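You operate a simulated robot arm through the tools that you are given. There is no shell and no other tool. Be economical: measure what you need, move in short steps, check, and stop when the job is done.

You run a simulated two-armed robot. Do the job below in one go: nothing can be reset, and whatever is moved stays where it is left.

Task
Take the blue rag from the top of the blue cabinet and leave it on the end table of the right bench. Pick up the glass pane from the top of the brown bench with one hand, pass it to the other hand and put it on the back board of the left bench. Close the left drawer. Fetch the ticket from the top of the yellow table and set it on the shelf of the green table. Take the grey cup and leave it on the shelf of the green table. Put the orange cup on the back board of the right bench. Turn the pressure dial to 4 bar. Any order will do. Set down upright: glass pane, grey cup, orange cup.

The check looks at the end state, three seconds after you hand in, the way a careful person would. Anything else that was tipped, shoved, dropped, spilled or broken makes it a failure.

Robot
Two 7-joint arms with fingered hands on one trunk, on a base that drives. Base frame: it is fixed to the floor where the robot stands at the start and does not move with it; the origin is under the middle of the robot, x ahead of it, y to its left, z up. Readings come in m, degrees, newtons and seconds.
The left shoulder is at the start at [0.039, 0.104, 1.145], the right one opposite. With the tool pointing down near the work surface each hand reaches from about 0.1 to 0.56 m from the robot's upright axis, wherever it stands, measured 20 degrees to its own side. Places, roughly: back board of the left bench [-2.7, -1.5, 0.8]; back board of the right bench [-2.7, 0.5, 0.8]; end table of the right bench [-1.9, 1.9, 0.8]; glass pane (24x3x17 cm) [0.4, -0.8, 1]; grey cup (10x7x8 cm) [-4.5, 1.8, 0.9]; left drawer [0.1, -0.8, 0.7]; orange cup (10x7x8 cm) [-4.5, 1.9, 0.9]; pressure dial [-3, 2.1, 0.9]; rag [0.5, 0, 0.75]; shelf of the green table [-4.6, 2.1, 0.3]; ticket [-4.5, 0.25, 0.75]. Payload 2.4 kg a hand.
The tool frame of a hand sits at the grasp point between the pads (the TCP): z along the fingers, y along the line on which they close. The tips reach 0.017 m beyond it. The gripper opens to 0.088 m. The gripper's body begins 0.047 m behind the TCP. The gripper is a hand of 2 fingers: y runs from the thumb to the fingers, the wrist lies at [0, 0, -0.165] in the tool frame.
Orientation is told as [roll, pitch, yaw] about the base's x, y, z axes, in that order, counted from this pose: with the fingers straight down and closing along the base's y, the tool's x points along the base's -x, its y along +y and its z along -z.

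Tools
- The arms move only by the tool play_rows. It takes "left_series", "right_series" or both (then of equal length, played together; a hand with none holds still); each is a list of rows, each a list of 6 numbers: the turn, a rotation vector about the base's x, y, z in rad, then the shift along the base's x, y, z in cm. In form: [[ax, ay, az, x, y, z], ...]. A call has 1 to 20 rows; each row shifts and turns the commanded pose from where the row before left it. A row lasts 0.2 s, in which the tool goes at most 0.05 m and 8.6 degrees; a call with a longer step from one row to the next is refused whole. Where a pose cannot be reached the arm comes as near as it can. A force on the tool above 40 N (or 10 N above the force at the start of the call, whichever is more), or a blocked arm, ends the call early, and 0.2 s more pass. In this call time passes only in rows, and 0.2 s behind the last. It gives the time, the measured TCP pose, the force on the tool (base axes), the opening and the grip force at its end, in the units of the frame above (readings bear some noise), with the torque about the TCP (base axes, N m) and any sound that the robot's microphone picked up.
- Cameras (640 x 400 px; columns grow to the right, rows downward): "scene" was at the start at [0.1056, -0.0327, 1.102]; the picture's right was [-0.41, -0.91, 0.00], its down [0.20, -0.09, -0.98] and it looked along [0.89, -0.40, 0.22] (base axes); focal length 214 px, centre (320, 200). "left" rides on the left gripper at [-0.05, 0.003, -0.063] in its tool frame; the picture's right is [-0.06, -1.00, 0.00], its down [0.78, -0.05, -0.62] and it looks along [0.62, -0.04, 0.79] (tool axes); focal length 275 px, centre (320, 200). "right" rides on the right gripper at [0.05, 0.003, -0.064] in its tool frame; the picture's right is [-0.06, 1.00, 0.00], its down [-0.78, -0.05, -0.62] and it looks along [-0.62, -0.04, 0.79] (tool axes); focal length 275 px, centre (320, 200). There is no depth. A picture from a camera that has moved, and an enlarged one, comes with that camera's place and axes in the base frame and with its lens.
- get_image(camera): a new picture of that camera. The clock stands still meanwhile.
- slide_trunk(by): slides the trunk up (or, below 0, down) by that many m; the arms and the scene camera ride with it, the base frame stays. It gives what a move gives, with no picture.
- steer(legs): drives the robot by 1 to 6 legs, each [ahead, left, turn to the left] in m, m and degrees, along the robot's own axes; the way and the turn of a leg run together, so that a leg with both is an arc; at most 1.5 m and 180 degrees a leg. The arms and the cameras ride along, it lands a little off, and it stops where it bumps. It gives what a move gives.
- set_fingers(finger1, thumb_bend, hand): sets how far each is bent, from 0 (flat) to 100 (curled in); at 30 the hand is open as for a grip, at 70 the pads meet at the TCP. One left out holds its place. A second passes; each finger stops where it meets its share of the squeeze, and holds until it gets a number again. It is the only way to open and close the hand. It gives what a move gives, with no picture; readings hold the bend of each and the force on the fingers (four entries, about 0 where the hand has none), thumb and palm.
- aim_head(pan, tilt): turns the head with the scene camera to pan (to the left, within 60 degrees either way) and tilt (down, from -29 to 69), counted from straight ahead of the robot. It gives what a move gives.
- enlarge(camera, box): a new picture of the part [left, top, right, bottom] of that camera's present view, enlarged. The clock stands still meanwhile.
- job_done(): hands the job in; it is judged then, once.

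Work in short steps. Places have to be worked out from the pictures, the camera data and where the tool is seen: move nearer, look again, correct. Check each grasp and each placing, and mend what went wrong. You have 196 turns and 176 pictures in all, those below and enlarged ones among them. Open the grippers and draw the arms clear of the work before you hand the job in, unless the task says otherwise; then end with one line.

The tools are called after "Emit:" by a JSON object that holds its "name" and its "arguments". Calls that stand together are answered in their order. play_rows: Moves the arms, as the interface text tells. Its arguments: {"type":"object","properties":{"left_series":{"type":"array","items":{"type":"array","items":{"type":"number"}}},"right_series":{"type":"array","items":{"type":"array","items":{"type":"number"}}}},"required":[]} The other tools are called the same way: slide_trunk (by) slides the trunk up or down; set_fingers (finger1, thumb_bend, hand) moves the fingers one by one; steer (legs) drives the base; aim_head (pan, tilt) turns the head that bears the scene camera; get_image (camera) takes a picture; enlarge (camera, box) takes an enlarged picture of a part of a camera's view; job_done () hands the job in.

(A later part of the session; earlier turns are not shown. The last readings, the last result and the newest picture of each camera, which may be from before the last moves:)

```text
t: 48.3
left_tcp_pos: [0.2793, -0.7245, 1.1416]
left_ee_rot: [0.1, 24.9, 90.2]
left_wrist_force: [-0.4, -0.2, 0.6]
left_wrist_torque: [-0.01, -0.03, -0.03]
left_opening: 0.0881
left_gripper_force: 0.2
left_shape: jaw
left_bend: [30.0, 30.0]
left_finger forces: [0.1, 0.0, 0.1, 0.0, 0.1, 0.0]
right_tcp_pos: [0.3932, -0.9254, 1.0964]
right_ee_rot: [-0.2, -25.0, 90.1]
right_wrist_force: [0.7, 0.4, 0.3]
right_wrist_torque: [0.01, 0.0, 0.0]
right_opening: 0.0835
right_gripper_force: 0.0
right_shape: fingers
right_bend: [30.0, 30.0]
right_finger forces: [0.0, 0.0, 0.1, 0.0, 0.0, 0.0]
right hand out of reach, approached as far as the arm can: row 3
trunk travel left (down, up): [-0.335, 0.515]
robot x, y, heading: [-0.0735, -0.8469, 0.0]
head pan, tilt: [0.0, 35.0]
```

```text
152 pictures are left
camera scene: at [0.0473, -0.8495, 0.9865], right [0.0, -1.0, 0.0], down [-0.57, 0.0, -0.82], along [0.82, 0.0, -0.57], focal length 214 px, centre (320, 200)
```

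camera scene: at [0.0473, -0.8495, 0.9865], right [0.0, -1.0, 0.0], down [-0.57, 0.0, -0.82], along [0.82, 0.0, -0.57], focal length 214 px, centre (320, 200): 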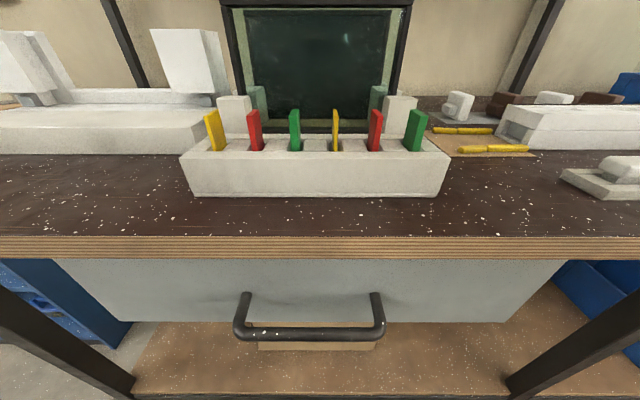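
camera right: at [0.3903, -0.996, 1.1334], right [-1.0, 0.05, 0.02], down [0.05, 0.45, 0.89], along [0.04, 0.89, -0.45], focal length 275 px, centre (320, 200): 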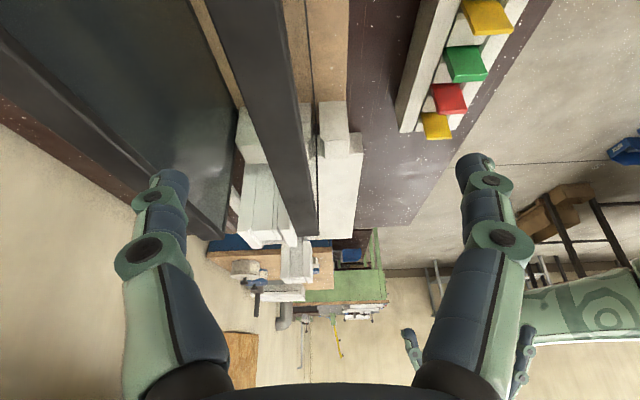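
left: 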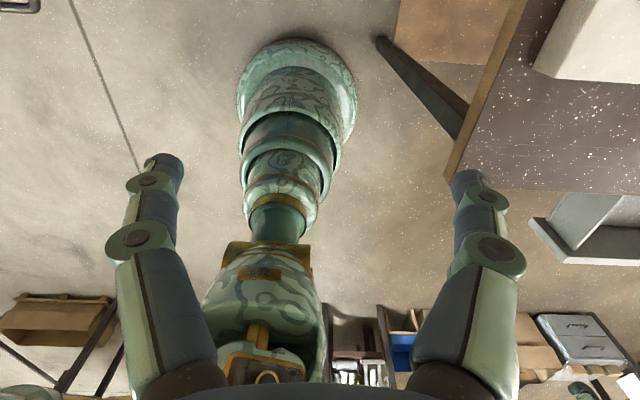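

Reach still marginal; drive 5.5 cm more (the base stood there before without bumping), then position over the edge.

Emit:
{"name": "steer", "arguments": {"legs": [[0.055, 0, 0]]}}

Emit:
{"name": "play_rows", "arguments": {"right_series": [[0, 0, 0, -1.5, 0.5, 0], [0, 0, 0, -1.5, 1, -0.5]]}}

Emit:
{"name": "get_image", "arguments": {"camera": "right"}}

```text
t: 49.3
left_tcp_pos: [0.3341, -0.7258, 1.1414]
left_ee_rot: [0.1, 24.8, 90.3]
left_wrist_force: [-0.3, 0.2, 0.1]
left_wrist_torque: [-0.02, 0.02, -0.02]
left_opening: 0.0878
left_gripper_force: 0.1
left_shape: jaw
left_bend: [30.0, 30.0]
left_finger forces: [0.0, 0.0, 0.0, 0.1, 0.1, 0.1]
right_tcp_pos: [0.4469, -0.9237, 1.0966]
right_ee_rot: [-0.1, -25.1, 90.3]
right_wrist_force: [-0.5, 0.6, 0.2]
right_wrist_torque: [-0.01, -0.01, -0.02]
right_opening: 0.0836
right_gripper_force: 0.1
right_shape: fingers
right_bend: [30.0, 30.0]
right_finger forces: [0.0, 0.0, 0.0, 0.1, 0.0, 0.1]
trunk travel left (down, up): [-0.335, 0.515]
robot x, y, heading: [-0.0179, -0.8538, 0.2]
head pan, tilt: [0.0, 35.0]
```

```text
t: 49.9
left_tcp_pos: [0.3328, -0.7245, 1.1418]
left_ee_rot: [0.1, 24.9, 90.2]
left_wrist_force: [0.2, -0.1, 0.2]
left_wrist_torque: [-0.01, 0.01, 0.01]
left_opening: 0.088
left_gripper_force: 0.1
left_shape: jaw
left_bend: [30.0, 30.0]
left_finger forces: [0.0, 0.1, 0.1, 0.1, 0.0, 0.0]
right_tcp_pos: [0.4184, -0.9089, 1.0925]
right_ee_rot: [-0.1, -25.1, 90.2]
right_wrist_force: [-0.3, -0.2, 0.6]
right_wrist_torque: [0.02, -0.01, 0.0]
right_opening: 0.0837
right_gripper_force: 0.0
right_shape: fingers
right_bend: [30.0, 30.0]
right_finger forces: [0.1, 0.1, 0.0, 0.0, 0.1, 0.0]
trunk travel left (down, up): [-0.335, 0.515]
robot x, y, heading: [-0.018, -0.8504, 0.1]
head pan, tilt: [0.0, 35.0]
```

```text
151 pictures are left
camera right: at [0.4153, -0.98, 1.1291], right [-1.0, 0.05, 0.02], down [0.05, 0.45, 0.89], along [0.04, 0.89, -0.45], focal length 275 px, centre (320, 200)
```

right: 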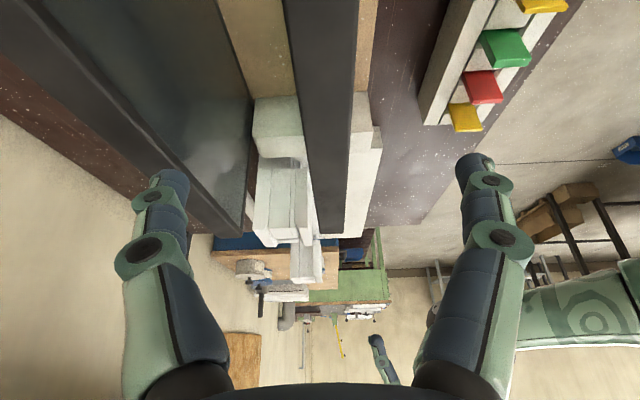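

The pane bar lies centred between the fingers (x≈0.417). Descend 7.8 cm.

Emit:
{"name": "play_rows", "arguments": {"right_series": [[0, 0, 0, 0, 0.5, -2.6], [0, 0, 0, 0, 0.5, -2.6], [0, 0, 0, 0, 0, -2.6]]}}

Emit:
{"name": "get_image", "arguments": {"camera": "right"}}

Emit:
{"name": "aim_head", "arguments": {"pan": 0, "tilt": 5}}

Emit:
{"name": "get_image", "arguments": {"camera": "scene"}}

```text
t: 50.7
left_tcp_pos: [0.3324, -0.7246, 1.1429]
left_ee_rot: [0.2, 25.0, 90.4]
left_wrist_force: [0.2, -1.4, 0.0]
left_wrist_torque: [0.01, -0.04, 0.01]
left_opening: 0.0879
left_gripper_force: 0.1
left_shape: jaw
left_bend: [30.0, 30.0]
left_finger forces: [0.0, 0.0, 0.0, 0.1, 0.1, 0.1]
right_tcp_pos: [0.4189, -0.898, 1.0142]
right_ee_rot: [-0.1, -25.1, 90.3]
right_wrist_force: [-0.2, -0.9, 0.4]
right_wrist_torque: [0.03, 0.02, 0.01]
right_opening: 0.0834
right_gripper_force: 0.1
right_shape: fingers
right_bend: [30.0, 30.0]
right_finger forces: [0.0, 0.0, 0.0, 0.0, 0.0, 0.1]
trunk travel left (down, up): [-0.335, 0.515]
robot x, y, heading: [-0.0181, -0.8539, 0.2]
head pan, tilt: [0.0, 35.0]
```

```text
150 pictures are left
camera right: at [0.4147, -0.9698, 1.0512], right [-1.0, 0.05, 0.02], down [0.05, 0.45, 0.89], along [0.04, 0.89, -0.45], focal length 275 px, centre (320, 200)
```

right: 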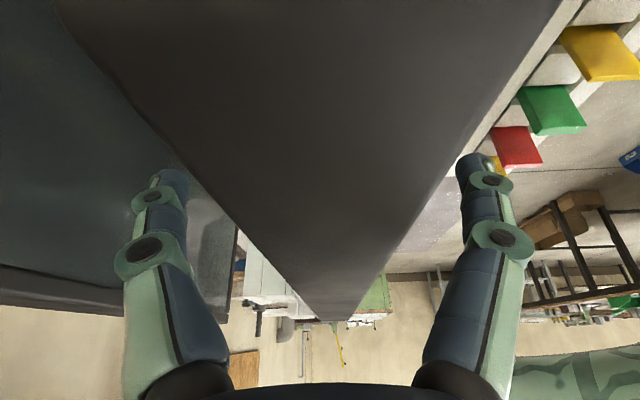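

```text
t: 51.6
left_tcp_pos: [0.3325, -0.7247, 1.1415]
left_ee_rot: [0.1, 24.8, 90.2]
left_wrist_force: [0.0, -0.3, -0.2]
left_wrist_torque: [0.0, 0.02, 0.03]
left_opening: 0.088
left_gripper_force: 0.1
left_shape: jaw
left_bend: [30.0, 30.0]
left_finger forces: [0.0, 0.0, 0.1, 0.1, 0.0, 0.0]
right_tcp_pos: [0.4175, -0.8983, 1.0154]
right_ee_rot: [-0.2, -25.0, 90.3]
right_wrist_force: [0.6, 0.2, 0.2]
right_wrist_torque: [0.0, 0.03, 0.01]
right_opening: 0.0836
right_gripper_force: 0.1
right_shape: fingers
right_bend: [30.0, 30.0]
right_finger forces: [0.0, 0.0, 0.0, 0.0, 0.1, 0.0]
trunk travel left (down, up): [-0.335, 0.515]
robot x, y, heading: [-0.0172, -0.85, 0.1]
head pan, tilt: [0.0, 5.0]
```

```text
149 pictures are left
camera scene: at [0.106, -0.8492, 1.0346], right [0.0, -1.0, 0.0], down [-0.09, 0.0, -1.0], along [1.0, 0.0, -0.09], focal length 214 px, centre (320, 200)
```

scene: 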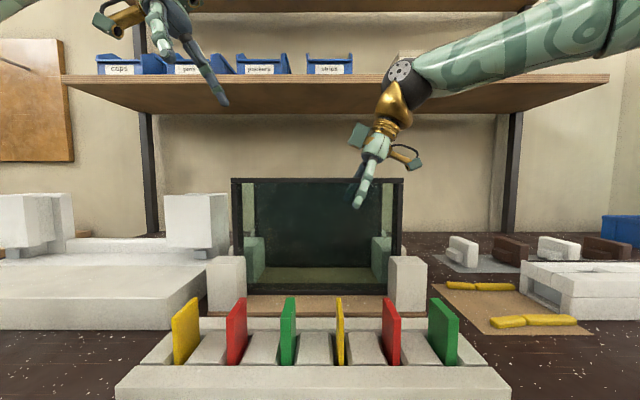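

Fingers straddle the pane with ~3 cm overlap. Close the right hand.

Emit:
{"name": "set_fingers", "arguments": {"hand": "right", "finger1": 75, "thumb_bend": 75}}

Emit:
{"name": "play_rows", "arguments": {"right_series": [[0, 0, 0, 0, 0, 1], [0, 0, 0, 0, 0, 1]]}}

Emit:
{"name": "get_image", "arguments": {"camera": "scene"}}

```text
t: 52.6
left_tcp_pos: [0.3334, -0.7251, 1.1421]
left_ee_rot: [0.0, 24.9, 90.4]
left_wrist_force: [-0.7, -0.2, 0.6]
left_wrist_torque: [0.04, 0.01, -0.03]
left_opening: 0.0879
left_gripper_force: 0.0
left_shape: jaw
left_bend: [30.0, 30.0]
left_finger forces: [0.0, 0.1, 0.0, 0.0, 0.0, 0.1]
right_tcp_pos: [0.4184, -0.8976, 1.0147]
right_ee_rot: [-0.1, -25.1, 90.2]
right_wrist_force: [-0.2, 1.3, -0.6]
right_wrist_torque: [-0.02, 0.0, 0.03]
right_opening: 0.0149
right_gripper_force: 6.8
right_shape: fingers
right_bend: [64.0, 67.0]
right_finger forces: [7.2, 0.0, 0.1, 0.0, 7.0, 0.0]
trunk travel left (down, up): [-0.335, 0.515]
robot x, y, heading: [-0.0154, -0.8516, 0.3]
head pan, tilt: [0.0, 5.0]
```

```text
t: 53.2
left_tcp_pos: [0.333, -0.7244, 1.1428]
left_ee_rot: [0.2, 24.9, 90.3]
left_wrist_force: [0.0, 0.0, -0.1]
left_wrist_torque: [-0.02, -0.01, -0.02]
left_opening: 0.0881
left_gripper_force: 0.0
left_shape: jaw
left_bend: [30.0, 30.0]
left_finger forces: [0.0, 0.1, 0.1, 0.1, 0.0, 0.0]
right_tcp_pos: [0.4178, -0.8983, 1.0344]
right_ee_rot: [-0.1, -25.1, 90.2]
right_wrist_force: [0.5, 0.5, -4.6]
right_wrist_torque: [-0.02, 0.0, -0.02]
right_opening: 0.0151
right_gripper_force: 7.1
right_shape: fingers
right_bend: [64.0, 67.0]
right_finger forces: [6.9, 0.1, 0.0, 0.0, 7.0, 0.1]
trunk travel left (down, up): [-0.335, 0.515]
robot x, y, heading: [-0.0173, -0.8516, 0.2]
head pan, tilt: [0.0, 5.0]
```

```text
148 pictures are left
camera scene: at [0.1062, -0.8491, 1.0346], right [0.0, -1.0, 0.0], down [-0.09, 0.0, -1.0], along [1.0, 0.0, -0.09], focal length 214 px, centre (320, 200)
```

scene: 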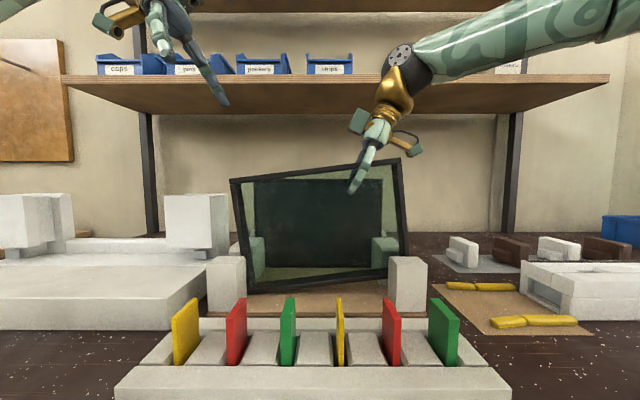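

The pane tilts in a soft 7 N grip. Lower it back into the stand and test a harder squeeze.

Emit:
{"name": "play_rows", "arguments": {"right_series": [[0, 0, 0, 0, 0, -1], [0, 0, 0, 0, 0, -1]]}}

Emit:
{"name": "set_fingers", "arguments": {"hand": "right", "finger1": 100, "thumb_bend": 100}}

Emit:
{"name": "get_image", "arguments": {"camera": "scene"}}

```text
t: 53.8
left_tcp_pos: [0.3337, -0.7245, 1.1415]
left_ee_rot: [0.1, 24.9, 90.3]
left_wrist_force: [0.0, -0.1, -0.1]
left_wrist_torque: [0.0, -0.02, -0.02]
left_opening: 0.0879
left_gripper_force: 0.1
left_shape: jaw
left_bend: [30.0, 30.0]
left_finger forces: [0.0, 0.0, 0.1, 0.0, 0.0, 0.0]
right_tcp_pos: [0.4173, -0.8986, 1.0133]
right_ee_rot: [-0.2, -25.0, 90.3]
right_wrist_force: [-0.4, 0.4, -1.6]
right_wrist_torque: [-0.02, -0.02, 0.02]
right_opening: 0.015
right_gripper_force: 6.9
right_shape: fingers
right_bend: [65.0, 67.0]
right_finger forces: [7.3, 0.1, 0.0, 0.1, 7.4, 0.1]
trunk travel left (down, up): [-0.335, 0.515]
robot x, y, heading: [-0.0157, -0.8521, 0.4]
head pan, tilt: [0.0, 5.0]
```

```text
t: 54.8
left_tcp_pos: [0.3329, -0.7245, 1.1424]
left_ee_rot: [0.1, 24.8, 90.3]
left_wrist_force: [-0.2, 0.8, -0.2]
left_wrist_torque: [0.03, 0.01, -0.04]
left_opening: 0.0879
left_gripper_force: 0.1
left_shape: jaw
left_bend: [30.0, 30.0]
left_finger forces: [0.0, 0.1, 0.1, 0.0, 0.0, 0.0]
right_tcp_pos: [0.4171, -0.898, 1.0135]
right_ee_rot: [-0.1, -25.0, 90.3]
right_wrist_force: [-0.4, 0.2, -5.0]
right_wrist_torque: [-0.07, 0.07, 0.06]
right_opening: 0.0137
right_gripper_force: 18.2
right_shape: fingers
right_bend: [71.0, 76.0]
right_finger forces: [18.6, 0.1, 0.0, 0.1, 17.7, 0.1]
trunk travel left (down, up): [-0.335, 0.515]
robot x, y, heading: [-0.0168, -0.8534, 0.3]
head pan, tilt: [0.0, 5.0]
```

```text
147 pictures are left
camera scene: at [0.1062, -0.8491, 1.0346], right [0.0, -1.0, 0.0], down [-0.09, 0.0, -1.0], along [1.0, 0.0, -0.09], focal length 214 px, centre (320, 200)
```

scene: 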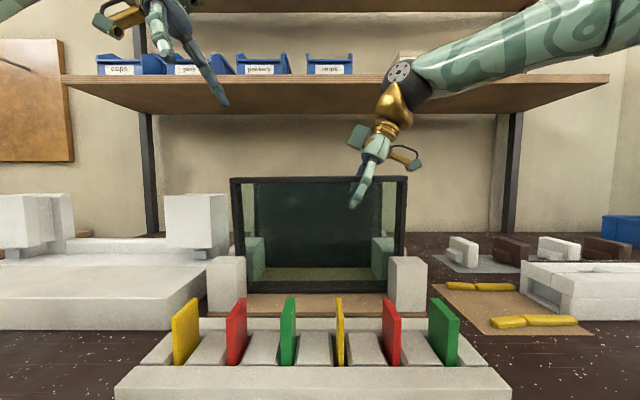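

Grip is 18 N now and the pane is almost level. Lift 2 cm and check.

Emit:
{"name": "play_rows", "arguments": {"right_series": [[0, 0, 0, 0, 0, 1], [0, 0, 0, 0, 0, 1]]}}

Emit:
{"name": "get_image", "arguments": {"camera": "scene"}}

```text
t: 55.4
left_tcp_pos: [0.3334, -0.7242, 1.1414]
left_ee_rot: [0.1, 24.8, 90.3]
left_wrist_force: [0.2, -0.2, 0.1]
left_wrist_torque: [-0.01, 0.01, -0.02]
left_opening: 0.0879
left_gripper_force: 0.1
left_shape: jaw
left_bend: [30.0, 30.0]
left_finger forces: [0.0, 0.0, 0.0, 0.1, 0.0, 0.0]
right_tcp_pos: [0.4177, -0.8989, 1.0343]
right_ee_rot: [-0.1, -25.0, 90.2]
right_wrist_force: [0.7, -0.1, -6.2]
right_wrist_torque: [-0.24, -0.05, 0.01]
right_opening: 0.0135
right_gripper_force: 19.8
right_shape: fingers
right_bend: [71.0, 76.0]
right_finger forces: [20.6, 0.0, 0.0, 0.0, 18.9, 0.0]
trunk travel left (down, up): [-0.335, 0.515]
robot x, y, heading: [-0.0152, -0.8496, 0.2]
head pan, tilt: [0.0, 5.0]
```

```text
146 pictures are left
camera scene: at [0.1063, -0.8492, 1.0346], right [0.0, -1.0, 0.0], down [-0.09, 0.0, -1.0], along [1.0, 0.0, -0.09], focal length 214 px, centre (320, 200)
```

scene: 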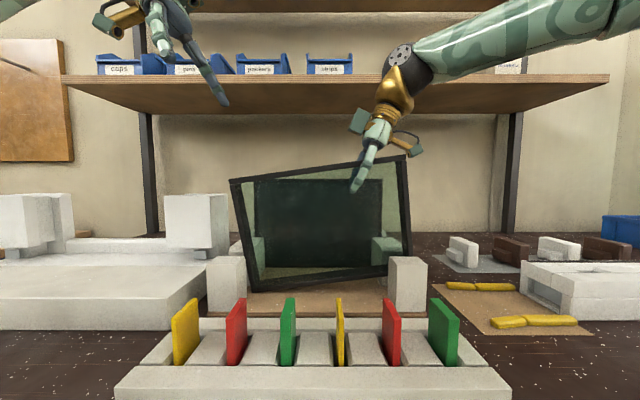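

Torsion of the pads limits the offset; the pane (~6 N) must be gripped nearly centred. Lower it back, open, and regrip 2.5 cm from centre; the left will later grip 2.5 cm on the other side.

Emit:
{"name": "play_rows", "arguments": {"right_series": [[0, 0, 0, 0, 0, -1], [0, 0, 0, 0, 0, -1.2]]}}

Emit:
{"name": "set_fingers", "arguments": {"hand": "right", "finger1": 30, "thumb_bend": 30}}

Emit:
{"name": "play_rows", "arguments": {"right_series": [[0, 0, 0, 0, 1.4, 0], [0, 0, 0, 0, 1.4, 0]]}}

Emit:
{"name": "get_image", "arguments": {"camera": "scene"}}

```text
t: 56.0
left_tcp_pos: [0.3331, -0.7248, 1.1419]
left_ee_rot: [0.1, 24.9, 90.3]
left_wrist_force: [0.2, 0.1, -0.8]
left_wrist_torque: [-0.01, 0.0, 0.0]
left_opening: 0.0878
left_gripper_force: 0.1
left_shape: jaw
left_bend: [30.0, 30.0]
left_finger forces: [0.0, 0.0, 0.1, 0.0, 0.0, 0.0]
right_tcp_pos: [0.4174, -0.8981, 1.0118]
right_ee_rot: [-0.1, -25.1, 90.3]
right_wrist_force: [-1.3, -0.6, -3.5]
right_wrist_torque: [-0.02, 0.06, 0.08]
right_opening: 0.0139
right_gripper_force: 18.2
right_shape: fingers
right_bend: [71.0, 77.0]
right_finger forces: [18.8, 0.1, 0.0, 0.1, 18.1, 0.0]
trunk travel left (down, up): [-0.335, 0.515]
robot x, y, heading: [-0.0185, -0.8529, 0.3]
head pan, tilt: [0.0, 5.0]
```

```text
t: 57.0
left_tcp_pos: [0.333, -0.7254, 1.1418]
left_ee_rot: [0.0, 24.9, 90.3]
left_wrist_force: [-1.7, 0.1, -0.5]
left_wrist_torque: [-0.04, -0.02, 0.01]
left_opening: 0.0876
left_gripper_force: 0.0
left_shape: jaw
left_bend: [30.0, 30.0]
left_finger forces: [0.0, 0.1, 0.1, 0.0, 0.0, 0.0]
right_tcp_pos: [0.4169, -0.8992, 1.012]
right_ee_rot: [-0.1, -25.1, 90.3]
right_wrist_force: [1.0, -0.5, -0.1]
right_wrist_torque: [0.02, -0.02, 0.01]
right_opening: 0.0837
right_gripper_force: 0.1
right_shape: fingers
right_bend: [30.0, 30.0]
right_finger forces: [0.1, 0.1, 0.1, 0.0, 0.0, 0.0]
trunk travel left (down, up): [-0.335, 0.515]
robot x, y, heading: [-0.0206, -0.8495, 0.4]
head pan, tilt: [0.0, 5.0]
```

```text
t: 57.6
left_tcp_pos: [0.334, -0.7246, 1.1426]
left_ee_rot: [0.0, 24.8, 90.2]
left_wrist_force: [-0.4, 0.6, 0.3]
left_wrist_torque: [0.01, -0.02, 0.01]
left_opening: 0.0881
left_gripper_force: 0.1
left_shape: jaw
left_bend: [30.0, 30.0]
left_finger forces: [0.0, 0.1, 0.0, 0.0, 0.0, 0.1]
right_tcp_pos: [0.4127, -0.8759, 1.0117]
right_ee_rot: [-0.2, -25.1, 90.2]
right_wrist_force: [0.3, -0.5, 0.5]
right_wrist_torque: [-0.01, 0.02, -0.01]
right_opening: 0.0834
right_gripper_force: 0.0
right_shape: fingers
right_bend: [30.0, 30.0]
right_finger forces: [0.0, 0.0, 0.1, 0.0, 0.0, 0.1]
right hand out of reach, approached as far as the arm can: row 2
trunk travel left (down, up): [-0.335, 0.515]
robot x, y, heading: [-0.0171, -0.854, 0.3]
head pan, tilt: [0.0, 5.0]
```

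```text
145 pictures are left
camera scene: at [0.1058, -0.8491, 1.0347], right [0.0, -1.0, 0.0], down [-0.09, 0.0, -1.0], along [1.0, 0.0, -0.09], focal length 214 px, centre (320, 200)
```

scene: 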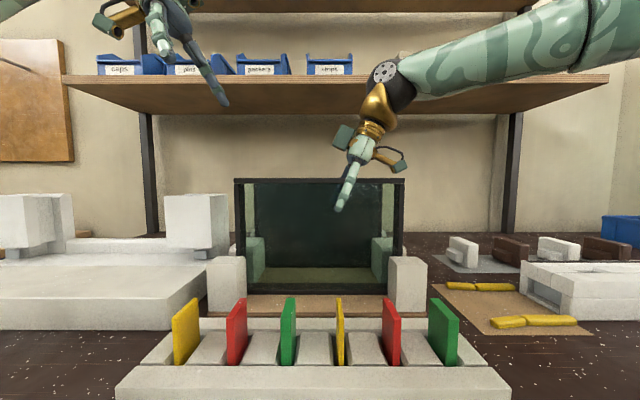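

Pane re-settled level. Grip at 2.7 cm from centre with full squeeze and lift.

Emit:
{"name": "set_fingers", "arguments": {"hand": "right", "finger1": 100, "thumb_bend": 100}}

Emit:
{"name": "play_rows", "arguments": {"right_series": [[0, 0, 0, 0, 0, 1], [0, 0, 0, 0, 0, 1], [0, 0, 0, 0, 0, 1]]}}

Emit:
{"name": "get_image", "arguments": {"camera": "scene"}}

```text
t: 58.6
left_tcp_pos: [0.3341, -0.7243, 1.1415]
left_ee_rot: [0.1, 24.9, 90.3]
left_wrist_force: [0.2, 0.4, 0.8]
left_wrist_torque: [0.0, 0.0, -0.02]
left_opening: 0.0878
left_gripper_force: 0.1
left_shape: jaw
left_bend: [30.0, 30.0]
left_finger forces: [0.1, 0.1, 0.1, 0.1, 0.0, 0.0]
right_tcp_pos: [0.4139, -0.8757, 1.0114]
right_ee_rot: [-0.2, -25.1, 90.1]
right_wrist_force: [-0.6, 0.0, -6.2]
right_wrist_torque: [-0.01, -0.01, 0.01]
right_opening: 0.0136
right_gripper_force: 19.0
right_shape: fingers
right_bend: [72.0, 74.0]
right_finger forces: [18.9, 0.0, 0.0, 0.0, 18.1, 0.0]
trunk travel left (down, up): [-0.335, 0.515]
robot x, y, heading: [-0.0159, -0.8496, 0.4]
head pan, tilt: [0.0, 5.0]
```

```text
t: 59.4
left_tcp_pos: [0.3337, -0.7245, 1.1426]
left_ee_rot: [0.1, 24.9, 90.3]
left_wrist_force: [-0.9, 0.3, -0.2]
left_wrist_torque: [0.04, 0.0, 0.02]
left_opening: 0.088
left_gripper_force: 0.1
left_shape: jaw
left_bend: [30.0, 30.0]
left_finger forces: [0.0, 0.0, 0.0, 0.0, 0.0, 0.1]
right_tcp_pos: [0.4127, -0.8764, 1.042]
right_ee_rot: [-0.2, -25.1, 90.2]
right_wrist_force: [-0.1, 0.4, -7.2]
right_wrist_torque: [-0.17, 0.0, 0.02]
right_opening: 0.0137
right_gripper_force: 17.9
right_shape: fingers
right_bend: [72.0, 74.0]
right_finger forces: [18.7, 0.1, 0.0, 0.0, 18.0, 0.0]
trunk travel left (down, up): [-0.335, 0.515]
robot x, y, heading: [-0.0189, -0.8512, 0.4]
head pan, tilt: [0.0, 5.0]
```

```text
144 pictures are left
camera scene: at [0.1063, -0.8492, 1.0346], right [0.0, -1.0, 0.0], down [-0.09, 0.0, -1.0], along [1.0, 0.0, -0.09], focal length 214 px, centre (320, 200)
```

scene: 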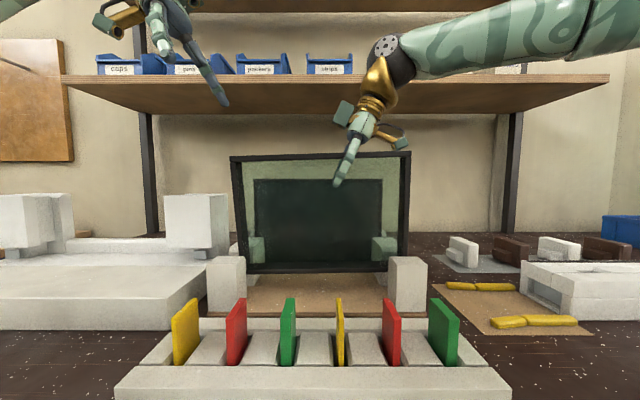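

Held level. Lift clear of the posts (8 cm), then draw it back toward the robot.

Emit:
{"name": "play_rows", "arguments": {"right_series": [[0, 0, 0, 0, 0, 2], [0, 0, 0, 0, 0, 2], [0, 0, 0, 0, 0, 2], [0, 0, 0, 0, 0, 2], [0, 0, 0, 0, 0, 2], [0, 0, 0, -2, 0, 1], [0, 0, 0, -2, 0, 1], [0, 0, 0, -2, 0, 0]]}}

Emit:
{"name": "get_image", "arguments": {"camera": "scene"}}

Emit:
{"name": "get_image", "arguments": {"camera": "left"}}

```text
t: 61.2
left_tcp_pos: [0.3332, -0.7251, 1.1417]
left_ee_rot: [0.1, 24.9, 90.3]
left_wrist_force: [-0.3, 0.4, 0.1]
left_wrist_torque: [0.02, -0.02, 0.01]
left_opening: 0.0883
left_gripper_force: 0.0
left_shape: jaw
left_bend: [30.0, 30.0]
left_finger forces: [0.0, 0.0, 0.1, 0.0, 0.0, 0.1]
right_tcp_pos: [0.3515, -0.8916, 1.1389]
right_ee_rot: [0.0, -25.1, 90.2]
right_wrist_force: [-0.9, 0.9, -6.3]
right_wrist_torque: [-0.17, -0.09, 0.02]
right_opening: 0.0135
right_gripper_force: 18.5
right_shape: fingers
right_bend: [72.0, 74.0]
right_finger forces: [18.7, 0.0, 0.1, 0.0, 18.1, 0.0]
right hand out of reach, approached as far as the arm can: row 2, 3, 4, 5
trunk travel left (down, up): [-0.335, 0.515]
robot x, y, heading: [-0.0181, -0.8469, 0.3]
head pan, tilt: [0.0, 5.0]
```

```text
143 pictures are left
camera scene: at [0.1062, -0.8492, 1.0346], right [0.0, -1.0, 0.0], down [-0.09, 0.0, -1.0], along [1.0, 0.0, -0.09], focal length 214 px, centre (320, 200)
```

scene: 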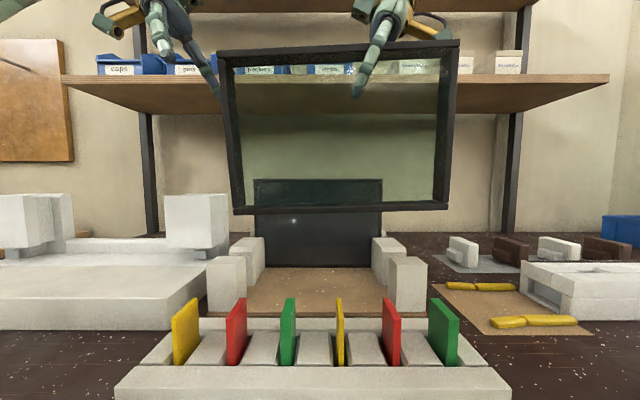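

```text
142 pictures are left
camera left: at [0.3308, -0.6526, 1.1798], right [1.0, 0.06, -0.03], down [0.05, -0.45, 0.89], along [0.04, -0.89, -0.45], focal length 275 px, centre (320, 200)
```

left: 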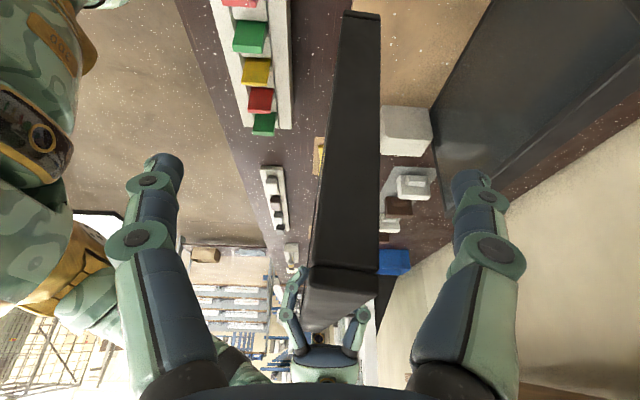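

Pane is up: spans y≈-0.74..-1.0 at x≈0.352, top z≈1.175. Slide the left hand in along the top edge to y≈-0.84.

Emit:
{"name": "play_rows", "arguments": {"left_series": [[0, 0, 0, 1.8, 0, 0.8], [0, 0, 0, 0, -2.5, 0], [0, 0, 0, 0, -2.5, 0], [0, 0, 0, 0, -2.5, 0]]}}

Emit:
{"name": "get_image", "arguments": {"camera": "left"}}

Emit:
{"name": "get_image", "arguments": {"camera": "scene"}}

```text
t: 62.2
left_tcp_pos: [0.3529, -0.7999, 1.1487]
left_ee_rot: [0.1, 25.0, 90.3]
left_wrist_force: [-1.1, -0.4, -0.2]
left_wrist_torque: [0.03, 0.02, -0.04]
left_opening: 0.0881
left_gripper_force: 0.1
left_shape: jaw
left_bend: [30.0, 30.0]
left_finger forces: [0.0, 0.0, 0.1, 0.0, 0.0, 0.0]
right_tcp_pos: [0.352, -0.8931, 1.1393]
right_ee_rot: [-0.1, -25.1, 90.2]
right_wrist_force: [0.2, -0.3, -6.1]
right_wrist_torque: [-0.17, 0.0, -0.03]
right_opening: 0.0136
right_gripper_force: 18.1
right_shape: fingers
right_bend: [72.0, 74.0]
right_finger forces: [18.6, 0.0, 0.1, 0.0, 18.0, 0.0]
trunk travel left (down, up): [-0.335, 0.515]
robot x, y, heading: [-0.0159, -0.8513, 0.6]
head pan, tilt: [0.0, 5.0]
```

```text
141 pictures are left
camera left: at [0.3503, -0.7282, 1.188], right [1.0, 0.06, -0.03], down [0.05, -0.45, 0.89], along [0.04, -0.89, -0.45], focal length 275 px, centre (320, 200)
```

left: 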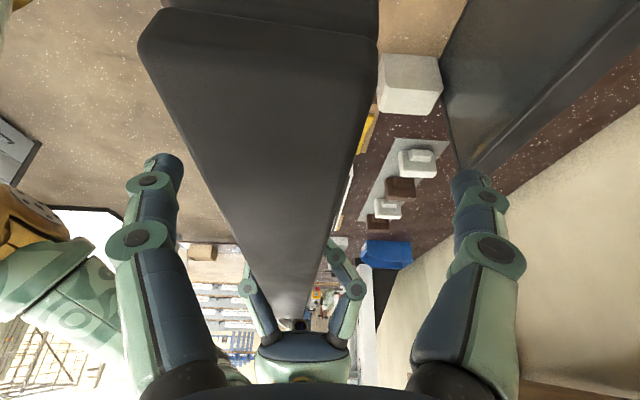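

```text
140 pictures are left
camera scene: at [0.1063, -0.8493, 1.0346], right [0.0, -1.0, 0.0], down [-0.09, 0.0, -1.0], along [1.0, 0.0, -0.09], focal length 214 px, centre (320, 200)
```

scene: 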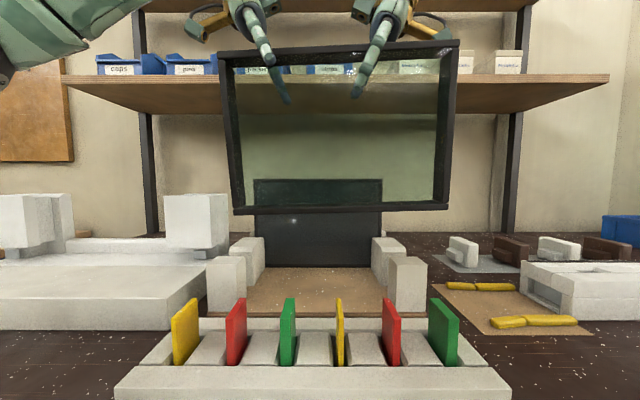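

Slide another 3.5 cm, then close the left hand with full squeeze.

Emit:
{"name": "play_rows", "arguments": {"left_series": [[0, 0, 0, 0, -1.8, 0], [0, 0, 0, 0, -1.7, 0]]}}

Emit:
{"name": "set_fingers", "arguments": {"hand": "left", "finger1": 100, "thumb_bend": 100}}

Emit:
{"name": "get_image", "arguments": {"camera": "scene"}}

```text
t: 62.8
left_tcp_pos: [0.3533, -0.8358, 1.1498]
left_ee_rot: [0.2, 24.9, 90.3]
left_wrist_force: [0.1, 0.6, -0.3]
left_wrist_torque: [0.01, 0.03, 0.0]
left_opening: 0.0881
left_gripper_force: 0.1
left_shape: jaw
left_bend: [30.0, 30.0]
left_finger forces: [0.0, 0.0, 0.0, 0.1, 0.0, 0.0]
right_tcp_pos: [0.3516, -0.8942, 1.14]
right_ee_rot: [0.0, -25.1, 90.2]
right_wrist_force: [-0.1, -0.5, -6.3]
right_wrist_torque: [-0.18, -0.02, 0.02]
right_opening: 0.0137
right_gripper_force: 18.4
right_shape: fingers
right_bend: [72.0, 74.0]
right_finger forces: [18.7, 0.1, 0.1, 0.0, 18.1, 0.0]
trunk travel left (down, up): [-0.335, 0.515]
robot x, y, heading: [-0.0178, -0.8504, 0.4]
head pan, tilt: [0.0, 5.0]
```

```text
t: 63.8
left_tcp_pos: [0.3521, -0.8352, 1.1495]
left_ee_rot: [0.2, 25.0, 90.2]
left_wrist_force: [0.2, -5.5, -5.1]
left_wrist_torque: [-0.04, 0.06, 0.03]
left_opening: 0.0139
left_gripper_force: 17.3
left_shape: fingers
left_bend: [69.0, 77.0]
left_finger forces: [17.2, 0.0, 0.1, 0.0, 17.6, 0.1]
right_tcp_pos: [0.3518, -0.8928, 1.1408]
right_ee_rot: [-0.2, -25.1, 90.4]
right_wrist_force: [-1.7, 6.3, -1.6]
right_wrist_torque: [0.12, -0.13, 0.0]
right_opening: 0.0134
right_gripper_force: 19.7
right_shape: fingers
right_bend: [72.0, 75.0]
right_finger forces: [20.6, 0.0, 0.0, 0.0, 19.6, 0.0]
trunk travel left (down, up): [-0.335, 0.515]
robot x, y, heading: [-0.0172, -0.8507, 0.6]
head pan, tilt: [0.0, 5.0]
```

```text
139 pictures are left
camera scene: at [0.1063, -0.8492, 1.0346], right [0.0, -1.0, 0.0], down [-0.09, 0.0, -1.0], along [1.0, 0.0, -0.09], focal length 214 px, centre (320, 200)
```

scene: 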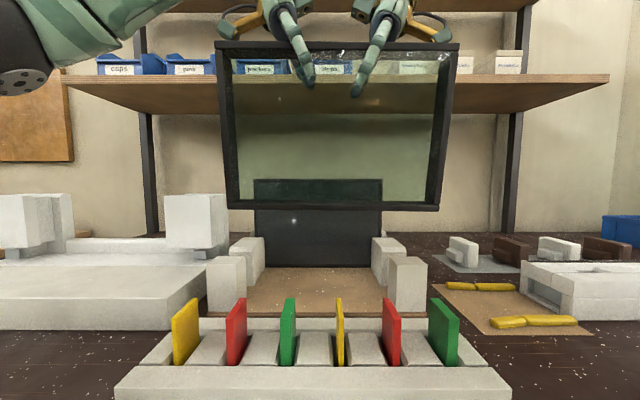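

Both hands hold the pane. Release the right and pull it away along its axis.

Emit:
{"name": "set_fingers", "arguments": {"hand": "right", "finger1": 30, "thumb_bend": 30}}

Emit:
{"name": "play_rows", "arguments": {"right_series": [[0, 0, 0, 0, -1.5, 2.5], [0, 0, 0, 0, -1.5, 2.5], [0, 0, 0, 0, -3, 2], [0, 0, 0, 0, -4, 0], [0, 0, 0, 0, -4, 0]]}}

Emit:
{"name": "get_image", "arguments": {"camera": "scene"}}

```text
t: 64.8
left_tcp_pos: [0.3523, -0.834, 1.149]
left_ee_rot: [0.1, 24.9, 90.3]
left_wrist_force: [0.0, 0.6, -6.9]
left_wrist_torque: [0.15, -0.02, 0.02]
left_opening: 0.0139
left_gripper_force: 18.3
left_shape: fingers
left_bend: [68.0, 78.0]
left_finger forces: [19.8, 0.1, 0.0, 0.0, 17.6, 0.0]
right_tcp_pos: [0.352, -0.8938, 1.14]
right_ee_rot: [-0.1, -25.2, 90.1]
right_wrist_force: [-0.2, -0.8, 0.7]
right_wrist_torque: [0.01, -0.02, -0.02]
right_opening: 0.0833
right_gripper_force: 0.1
right_shape: fingers
right_bend: [30.0, 30.0]
right_finger forces: [0.0, 0.1, 0.1, 0.0, 0.0, 0.0]
trunk travel left (down, up): [-0.335, 0.515]
robot x, y, heading: [-0.0179, -0.8504, 0.2]
head pan, tilt: [0.0, 5.0]
```

```text
t: 66.0
left_tcp_pos: [0.353, -0.8348, 1.1498]
left_ee_rot: [0.1, 24.9, 90.3]
left_wrist_force: [0.0, -0.3, -7.2]
left_wrist_torque: [0.14, 0.02, -0.06]
left_opening: 0.0136
left_gripper_force: 18.4
left_shape: fingers
left_bend: [68.0, 78.0]
left_finger forces: [19.7, 0.0, 0.0, 0.1, 17.7, 0.0]
right_tcp_pos: [0.3511, -1.0323, 1.212]
right_ee_rot: [-0.2, -25.1, 90.3]
right_wrist_force: [-0.8, -0.5, -0.2]
right_wrist_torque: [-0.01, -0.01, 0.03]
right_opening: 0.0836
right_gripper_force: 0.1
right_shape: fingers
right_bend: [30.0, 30.0]
right_finger forces: [0.0, 0.0, 0.1, 0.1, 0.0, 0.0]
trunk travel left (down, up): [-0.335, 0.515]
robot x, y, heading: [-0.0187, -0.8486, 0.5]
head pan, tilt: [0.0, 5.0]
```

```text
138 pictures are left
camera scene: at [0.1062, -0.8494, 1.0346], right [0.0, -1.0, 0.0], down [-0.09, 0.0, -1.0], along [1.0, 0.0, -0.09], focal length 214 px, centre (320, 200)
```

scene: 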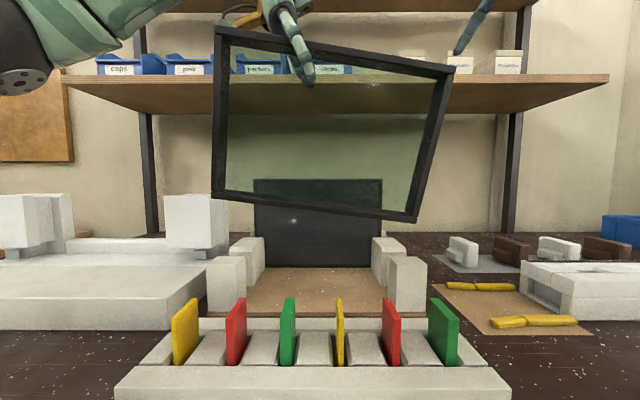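

Handover done; pane hangs with ~10° tilt but stable. Back away from the bench and drive toward the cabinet for the rag.

Emit:
{"name": "steer", "arguments": {"legs": [[-0.35, 0, 0], [0, 1.15, 0]]}}

Emit:
{"name": "play_rows", "arguments": {"left_series": [[0, 0, 0, 0, 3, 1.5], [0, 0, 0, 0, 3, 1.5], [0, 0, 0, 0, 3, 1.5], [0, 0, 0, 0, 3, 1.5], [0, 0, 0, 0, 3, 1.5], [0, 0, 0, 0, 2, 1.5]], "right_series": [[-0.145, 0, 0, 0, 0, 0], [-0.145, 0, 0, 0, 0, 0], [-0.146, 0, 0, 0, 0, 0], [0, 0, 0, 0, 0, 0], [0, 0, 0, 0, 0, 0], [0, 0, 0, 0, 0, 0]]}}

Emit:
{"name": "aim_head", "arguments": {"pan": 0, "tilt": 30}}

Emit:
{"name": "get_image", "arguments": {"camera": "scene"}}

```text
t: 73.6
left_tcp_pos: [0.0108, 0.2899, 1.1488]
left_ee_rot: [0.2, 24.9, 89.6]
left_wrist_force: [-0.5, -0.2, -6.6]
left_wrist_torque: [0.12, -0.02, -0.03]
left_opening: 0.0136
left_gripper_force: 18.4
left_shape: fingers
left_bend: [68.0, 78.0]
left_finger forces: [19.8, 0.1, 0.0, 0.0, 17.9, 0.0]
right_tcp_pos: [0.0068, 0.0923, 1.2121]
right_ee_rot: [-0.1, -25.0, 89.7]
right_wrist_force: [-0.1, 0.3, 1.1]
right_wrist_torque: [-0.01, 0.0, 0.03]
right_opening: 0.0834
right_gripper_force: 0.1
right_shape: fingers
right_bend: [30.0, 30.0]
right_finger forces: [0.1, 0.0, 0.0, 0.0, 0.1, 0.0]
trunk travel left (down, up): [-0.335, 0.515]
robot x, y, heading: [-0.3601, 0.2774, -0.5]
head pan, tilt: [0.0, 5.0]
```

```text
t: 75.0
left_tcp_pos: [0.009, 0.4613, 1.2391]
left_ee_rot: [0.1, 24.9, 89.8]
left_wrist_force: [-0.9, 0.3, -6.1]
left_wrist_torque: [0.16, -0.02, 0.02]
left_opening: 0.0138
left_gripper_force: 18.5
left_shape: fingers
left_bend: [68.0, 79.0]
left_finger forces: [20.4, 0.0, 0.0, 0.0, 18.0, 0.0]
right_tcp_pos: [0.0054, 0.0943, 1.2116]
right_ee_rot: [-0.3, 0.0, 89.7]
right_wrist_force: [-0.5, -0.3, 0.2]
right_wrist_torque: [-0.01, -0.04, -0.02]
right_opening: 0.0835
right_gripper_force: 0.1
right_shape: fingers
right_bend: [30.0, 30.0]
right_finger forces: [0.0, 0.2, 0.0, 0.0, 0.1, 0.0]
trunk travel left (down, up): [-0.335, 0.515]
robot x, y, heading: [-0.3614, 0.2802, -0.1]
head pan, tilt: [0.0, 5.0]
```

```text
t: 75.9
left_tcp_pos: [0.0105, 0.461, 1.2385]
left_ee_rot: [0.1, 24.9, 89.8]
left_wrist_force: [-0.3, -0.5, -6.7]
left_wrist_torque: [0.08, -0.03, -0.01]
left_opening: 0.0135
left_gripper_force: 19.1
left_shape: fingers
left_bend: [68.0, 79.0]
left_finger forces: [20.2, 0.0, 0.0, 0.1, 18.1, 0.0]
right_tcp_pos: [0.0055, 0.0925, 1.2124]
right_ee_rot: [-0.2, 0.0, 89.8]
right_wrist_force: [0.5, -0.4, -0.8]
right_wrist_torque: [0.0, -0.01, 0.03]
right_opening: 0.0832
right_gripper_force: 0.1
right_shape: fingers
right_bend: [30.0, 30.0]
right_finger forces: [0.0, 0.0, 0.1, 0.0, 0.0, 0.0]
trunk travel left (down, up): [-0.335, 0.515]
robot x, y, heading: [-0.3635, 0.2781, -0.3]
head pan, tilt: [0.0, 30.0]
```

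```text
137 pictures are left
camera scene: at [-0.2377, 0.2782, 0.9943], right [-0.01, -1.0, 0.0], down [-0.5, 0.0, -0.87], along [0.87, 0.0, -0.5], focal length 214 px, centre (320, 200)
```

scene: 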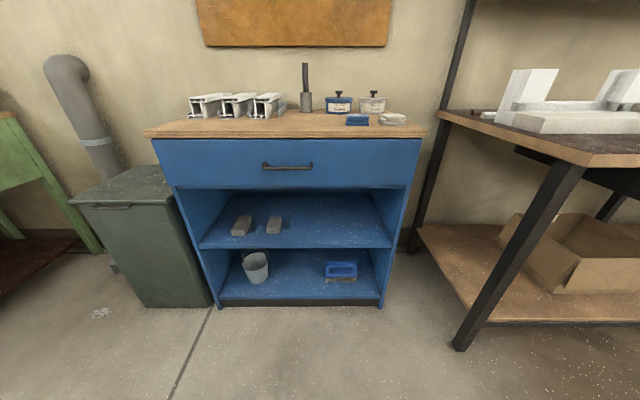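

Rag visible at the cabinet's front right. Drive ahead 0.40 and lower the trunk 0.12; then look with the right-hand camera.

Emit:
{"name": "steer", "arguments": {"legs": [[0.4, 0, 0]]}}

Emit:
{"name": "slide_trunk", "arguments": {"by": -0.12}}

Emit:
{"name": "aim_head", "arguments": {"pan": 0, "tilt": 40}}

Emit:
{"name": "get_image", "arguments": {"camera": "scene"}}

Emit:
{"name": "get_image", "arguments": {"camera": "right"}}

```text
t: 78.4
left_tcp_pos: [0.4114, 0.4592, 1.2379]
left_ee_rot: [0.2, 24.9, 89.9]
left_wrist_force: [-0.5, -0.2, -7.1]
left_wrist_torque: [0.1, 0.0, 0.0]
left_opening: 0.0139
left_gripper_force: 18.8
left_shape: fingers
left_bend: [68.0, 79.0]
left_finger forces: [20.0, 0.1, 0.1, 0.0, 17.9, 0.0]
right_tcp_pos: [0.4097, 0.0917, 1.2116]
right_ee_rot: [-0.3, -0.1, 89.8]
right_wrist_force: [-0.1, -0.6, 0.0]
right_wrist_torque: [-0.01, 0.01, 0.03]
right_opening: 0.0835
right_gripper_force: 0.0
right_shape: fingers
right_bend: [30.0, 30.0]
right_finger forces: [0.0, 0.1, 0.0, 0.0, 0.0, 0.0]
trunk travel left (down, up): [-0.335, 0.515]
robot x, y, heading: [0.0406, 0.2749, -0.1]
head pan, tilt: [0.0, 30.0]
```

```text
t: 79.9
left_tcp_pos: [0.4108, 0.4594, 1.119]
left_ee_rot: [0.2, 24.8, 89.8]
left_wrist_force: [0.2, 1.2, -6.2]
left_wrist_torque: [0.11, 0.01, 0.0]
left_opening: 0.0134
left_gripper_force: 18.8
left_shape: fingers
left_bend: [68.0, 79.0]
left_finger forces: [20.1, 0.0, 0.0, 0.1, 17.8, 0.1]
right_tcp_pos: [0.4075, 0.0919, 1.0932]
right_ee_rot: [-0.3, 0.0, 89.7]
right_wrist_force: [0.0, 0.6, 0.1]
right_wrist_torque: [-0.02, 0.04, 0.0]
right_opening: 0.0834
right_gripper_force: 0.0
right_shape: fingers
right_bend: [30.0, 30.0]
right_finger forces: [0.0, 0.1, 0.1, 0.1, 0.0, 0.0]
trunk travel left (down, up): [-0.215, 0.635]
robot x, y, heading: [0.0396, 0.2774, -0.2]
head pan, tilt: [0.0, 30.0]
```

```text
t: 80.7
left_tcp_pos: [0.4105, 0.4597, 1.1189]
left_ee_rot: [0.2, 24.9, 89.8]
left_wrist_force: [0.9, 0.0, -6.9]
left_wrist_torque: [0.15, -0.03, 0.03]
left_opening: 0.0137
left_gripper_force: 18.7
left_shape: fingers
left_bend: [68.0, 79.0]
left_finger forces: [19.9, 0.0, 0.0, 0.0, 17.9, 0.0]
right_tcp_pos: [0.408, 0.0912, 1.0917]
right_ee_rot: [-0.3, -0.1, 89.8]
right_wrist_force: [-0.5, 0.4, -0.5]
right_wrist_torque: [-0.01, -0.03, -0.01]
right_opening: 0.0837
right_gripper_force: 0.2
right_shape: fingers
right_bend: [30.0, 30.0]
right_finger forces: [0.1, 0.0, 0.0, 0.1, 0.0, 0.0]
trunk travel left (down, up): [-0.215, 0.635]
robot x, y, heading: [0.0388, 0.2758, -0.3]
head pan, tilt: [0.0, 40.0]
```

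```text
136 pictures are left
camera scene: at [0.1631, 0.2764, 0.8589], right [0.0, -1.0, 0.0], down [-0.64, 0.0, -0.77], along [0.77, 0.0, -0.64], focal length 214 px, centre (320, 200)
```

scene: 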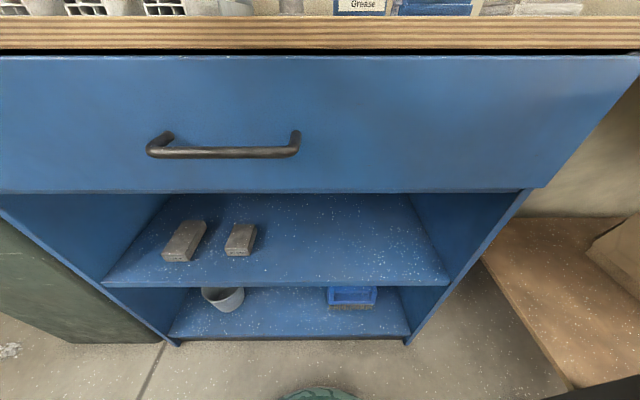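

```text
135 pictures are left
camera right: at [0.4052, 0.0421, 1.1559], right [-1.0, 0.07, 0.0], down [0.05, 0.78, 0.62], along [0.04, 0.62, -0.78], focal length 275 px, centre (320, 200)
```

right: 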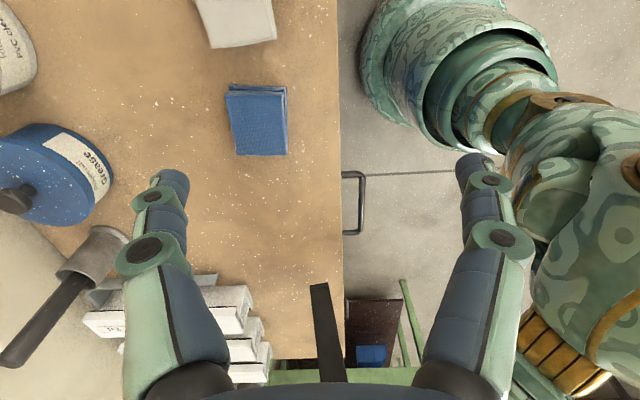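

Rag at (0.48, 0.153), ~6 cm in x, top ≈0.885, table ≈0.86. Move above and descend to 0.90.

Emit:
{"name": "play_rows", "arguments": {"right_series": [[0, 0, 0, 2.4, 2, -2], [0, 0, 0, 2.4, 2, -2], [0, 0, 0, 2.4, 2.1, -2], [0, 0, 0, 0, 0, -3], [0, 0, 0, 0, 0, -3], [0, 0, 0, 0, 0, -3], [0, 0, 0, 0, 0, -3]]}}

Emit:
{"name": "get_image", "arguments": {"camera": "right"}}

```text
t: 82.2
left_tcp_pos: [0.4113, 0.4596, 1.119]
left_ee_rot: [0.2, 24.9, 89.8]
left_wrist_force: [-0.4, -0.1, -6.7]
left_wrist_torque: [0.13, -0.04, -0.04]
left_opening: 0.0138
left_gripper_force: 19.0
left_shape: fingers
left_bend: [68.0, 79.0]
left_finger forces: [20.0, 0.1, 0.1, 0.0, 17.8, 0.0]
right_tcp_pos: [0.4763, 0.1488, 0.9101]
right_ee_rot: [-0.3, 0.0, 89.7]
right_wrist_force: [-0.5, -0.3, 0.4]
right_wrist_torque: [0.0, -0.02, -0.02]
right_opening: 0.0838
right_gripper_force: 0.0
right_shape: fingers
right_bend: [30.0, 30.0]
right_finger forces: [0.0, 0.1, 0.0, 0.0, 0.0, 0.0]
right hand out of reach, approached as far as the arm can: row 3
trunk travel left (down, up): [-0.215, 0.635]
robot x, y, heading: [0.0403, 0.2762, -0.4]
head pan, tilt: [0.0, 40.0]
```

```text
134 pictures are left
camera right: at [0.4724, 0.0982, 0.9752], right [-1.0, 0.07, 0.0], down [0.05, 0.78, 0.62], along [0.04, 0.62, -0.78], focal length 275 px, centre (320, 200)
```

right: 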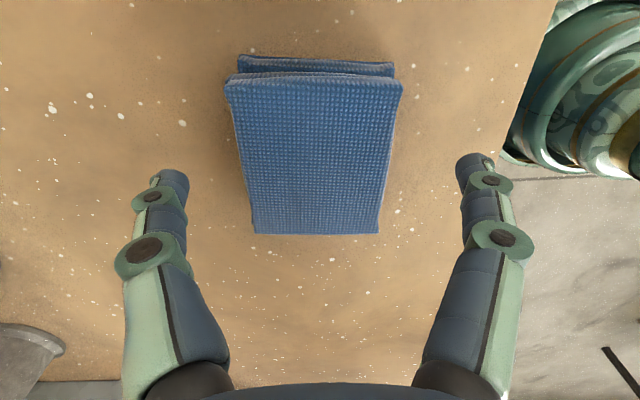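

Centred. Descend 3 cm and close.

Emit:
{"name": "play_rows", "arguments": {"right_series": [[0, 0, 0, 0, 0, -1.5], [0, 0, 0, 0, 0, -1.3]]}}

Emit:
{"name": "set_fingers", "arguments": {"hand": "right", "finger1": 80, "thumb_bend": 80}}

Emit:
{"name": "play_rows", "arguments": {"right_series": [[0, 0, 0, 0, 0, 2], [0, 0, 0, 0, 0, 3]]}}

Emit:
{"name": "get_image", "arguments": {"camera": "right"}}

```text
t: 82.8
left_tcp_pos: [0.412, 0.46, 1.1185]
left_ee_rot: [0.2, 24.9, 89.9]
left_wrist_force: [0.1, -0.7, -5.4]
left_wrist_torque: [0.12, -0.01, 0.01]
left_opening: 0.0135
left_gripper_force: 18.6
left_shape: fingers
left_bend: [68.0, 79.0]
left_finger forces: [20.0, 0.1, 0.0, 0.1, 17.7, 0.1]
right_tcp_pos: [0.4749, 0.1472, 0.8819]
right_ee_rot: [-0.2, -0.2, 89.8]
right_wrist_force: [0.3, 0.3, 0.1]
right_wrist_torque: [-0.01, 0.03, -0.02]
right_opening: 0.0839
right_gripper_force: 0.1
right_shape: fingers
right_bend: [30.0, 30.0]
right_finger forces: [0.0, 0.0, 0.1, 0.0, 0.0, 0.1]
trunk travel left (down, up): [-0.215, 0.635]
robot x, y, heading: [0.0408, 0.2703, -0.4]
head pan, tilt: [0.0, 40.0]
```

```text
t: 83.8
left_tcp_pos: [0.4119, 0.4591, 1.1189]
left_ee_rot: [0.2, 24.9, 89.8]
left_wrist_force: [-0.1, 0.2, -6.2]
left_wrist_torque: [0.14, -0.03, 0.0]
left_opening: 0.0139
left_gripper_force: 19.1
left_shape: fingers
left_bend: [68.0, 79.0]
left_finger forces: [20.0, 0.1, 0.0, 0.0, 17.8, 0.0]
right_tcp_pos: [0.4761, 0.147, 0.8815]
right_ee_rot: [-0.3, -0.1, 89.8]
right_wrist_force: [-1.0, 0.1, 0.4]
right_wrist_torque: [-0.02, -0.02, 0.03]
right_opening: 0.0493
right_gripper_force: 14.1
right_shape: fingers
right_bend: [44.0, 62.0]
right_finger forces: [14.5, 0.0, 0.1, 0.0, 14.1, 0.1]
trunk travel left (down, up): [-0.215, 0.635]
robot x, y, heading: [0.0406, 0.2721, -0.3]
head pan, tilt: [0.0, 40.0]
```

```text
t: 84.5
left_tcp_pos: [0.4098, 0.4594, 1.1191]
left_ee_rot: [0.0, 24.9, 89.8]
left_wrist_force: [0.0, 0.6, -6.6]
left_wrist_torque: [0.14, -0.01, -0.02]
left_opening: 0.0139
left_gripper_force: 19.2
left_shape: fingers
left_bend: [68.0, 79.0]
left_finger forces: [20.0, 0.0, 0.0, 0.0, 17.8, 0.1]
right_tcp_pos: [0.4754, 0.1465, 0.9337]
right_ee_rot: [-0.2, 0.0, 89.7]
right_wrist_force: [0.1, 0.5, 0.4]
right_wrist_torque: [-0.02, 0.02, -0.02]
right_opening: 0.0492
right_gripper_force: 14.5
right_shape: fingers
right_bend: [44.0, 62.0]
right_finger forces: [14.5, 0.1, 0.0, 0.0, 14.1, 0.0]
trunk travel left (down, up): [-0.215, 0.635]
robot x, y, heading: [0.0436, 0.2766, -0.3]
head pan, tilt: [0.0, 40.0]
```

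```text
133 pictures are left
camera right: at [0.4727, 0.097, 0.998], right [-1.0, 0.07, 0.0], down [0.05, 0.78, 0.62], along [0.04, 0.62, -0.79], focal length 275 px, centre (320, 200)
```

right: 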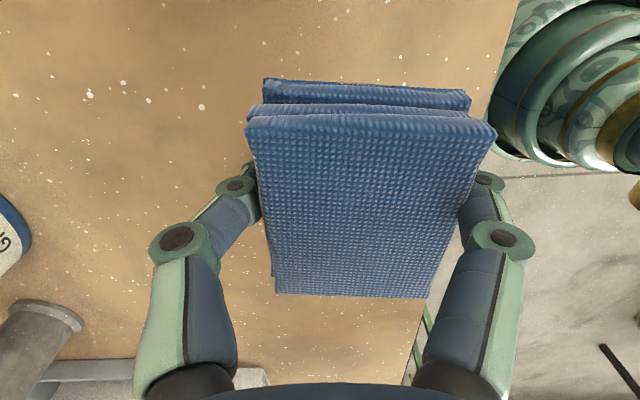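

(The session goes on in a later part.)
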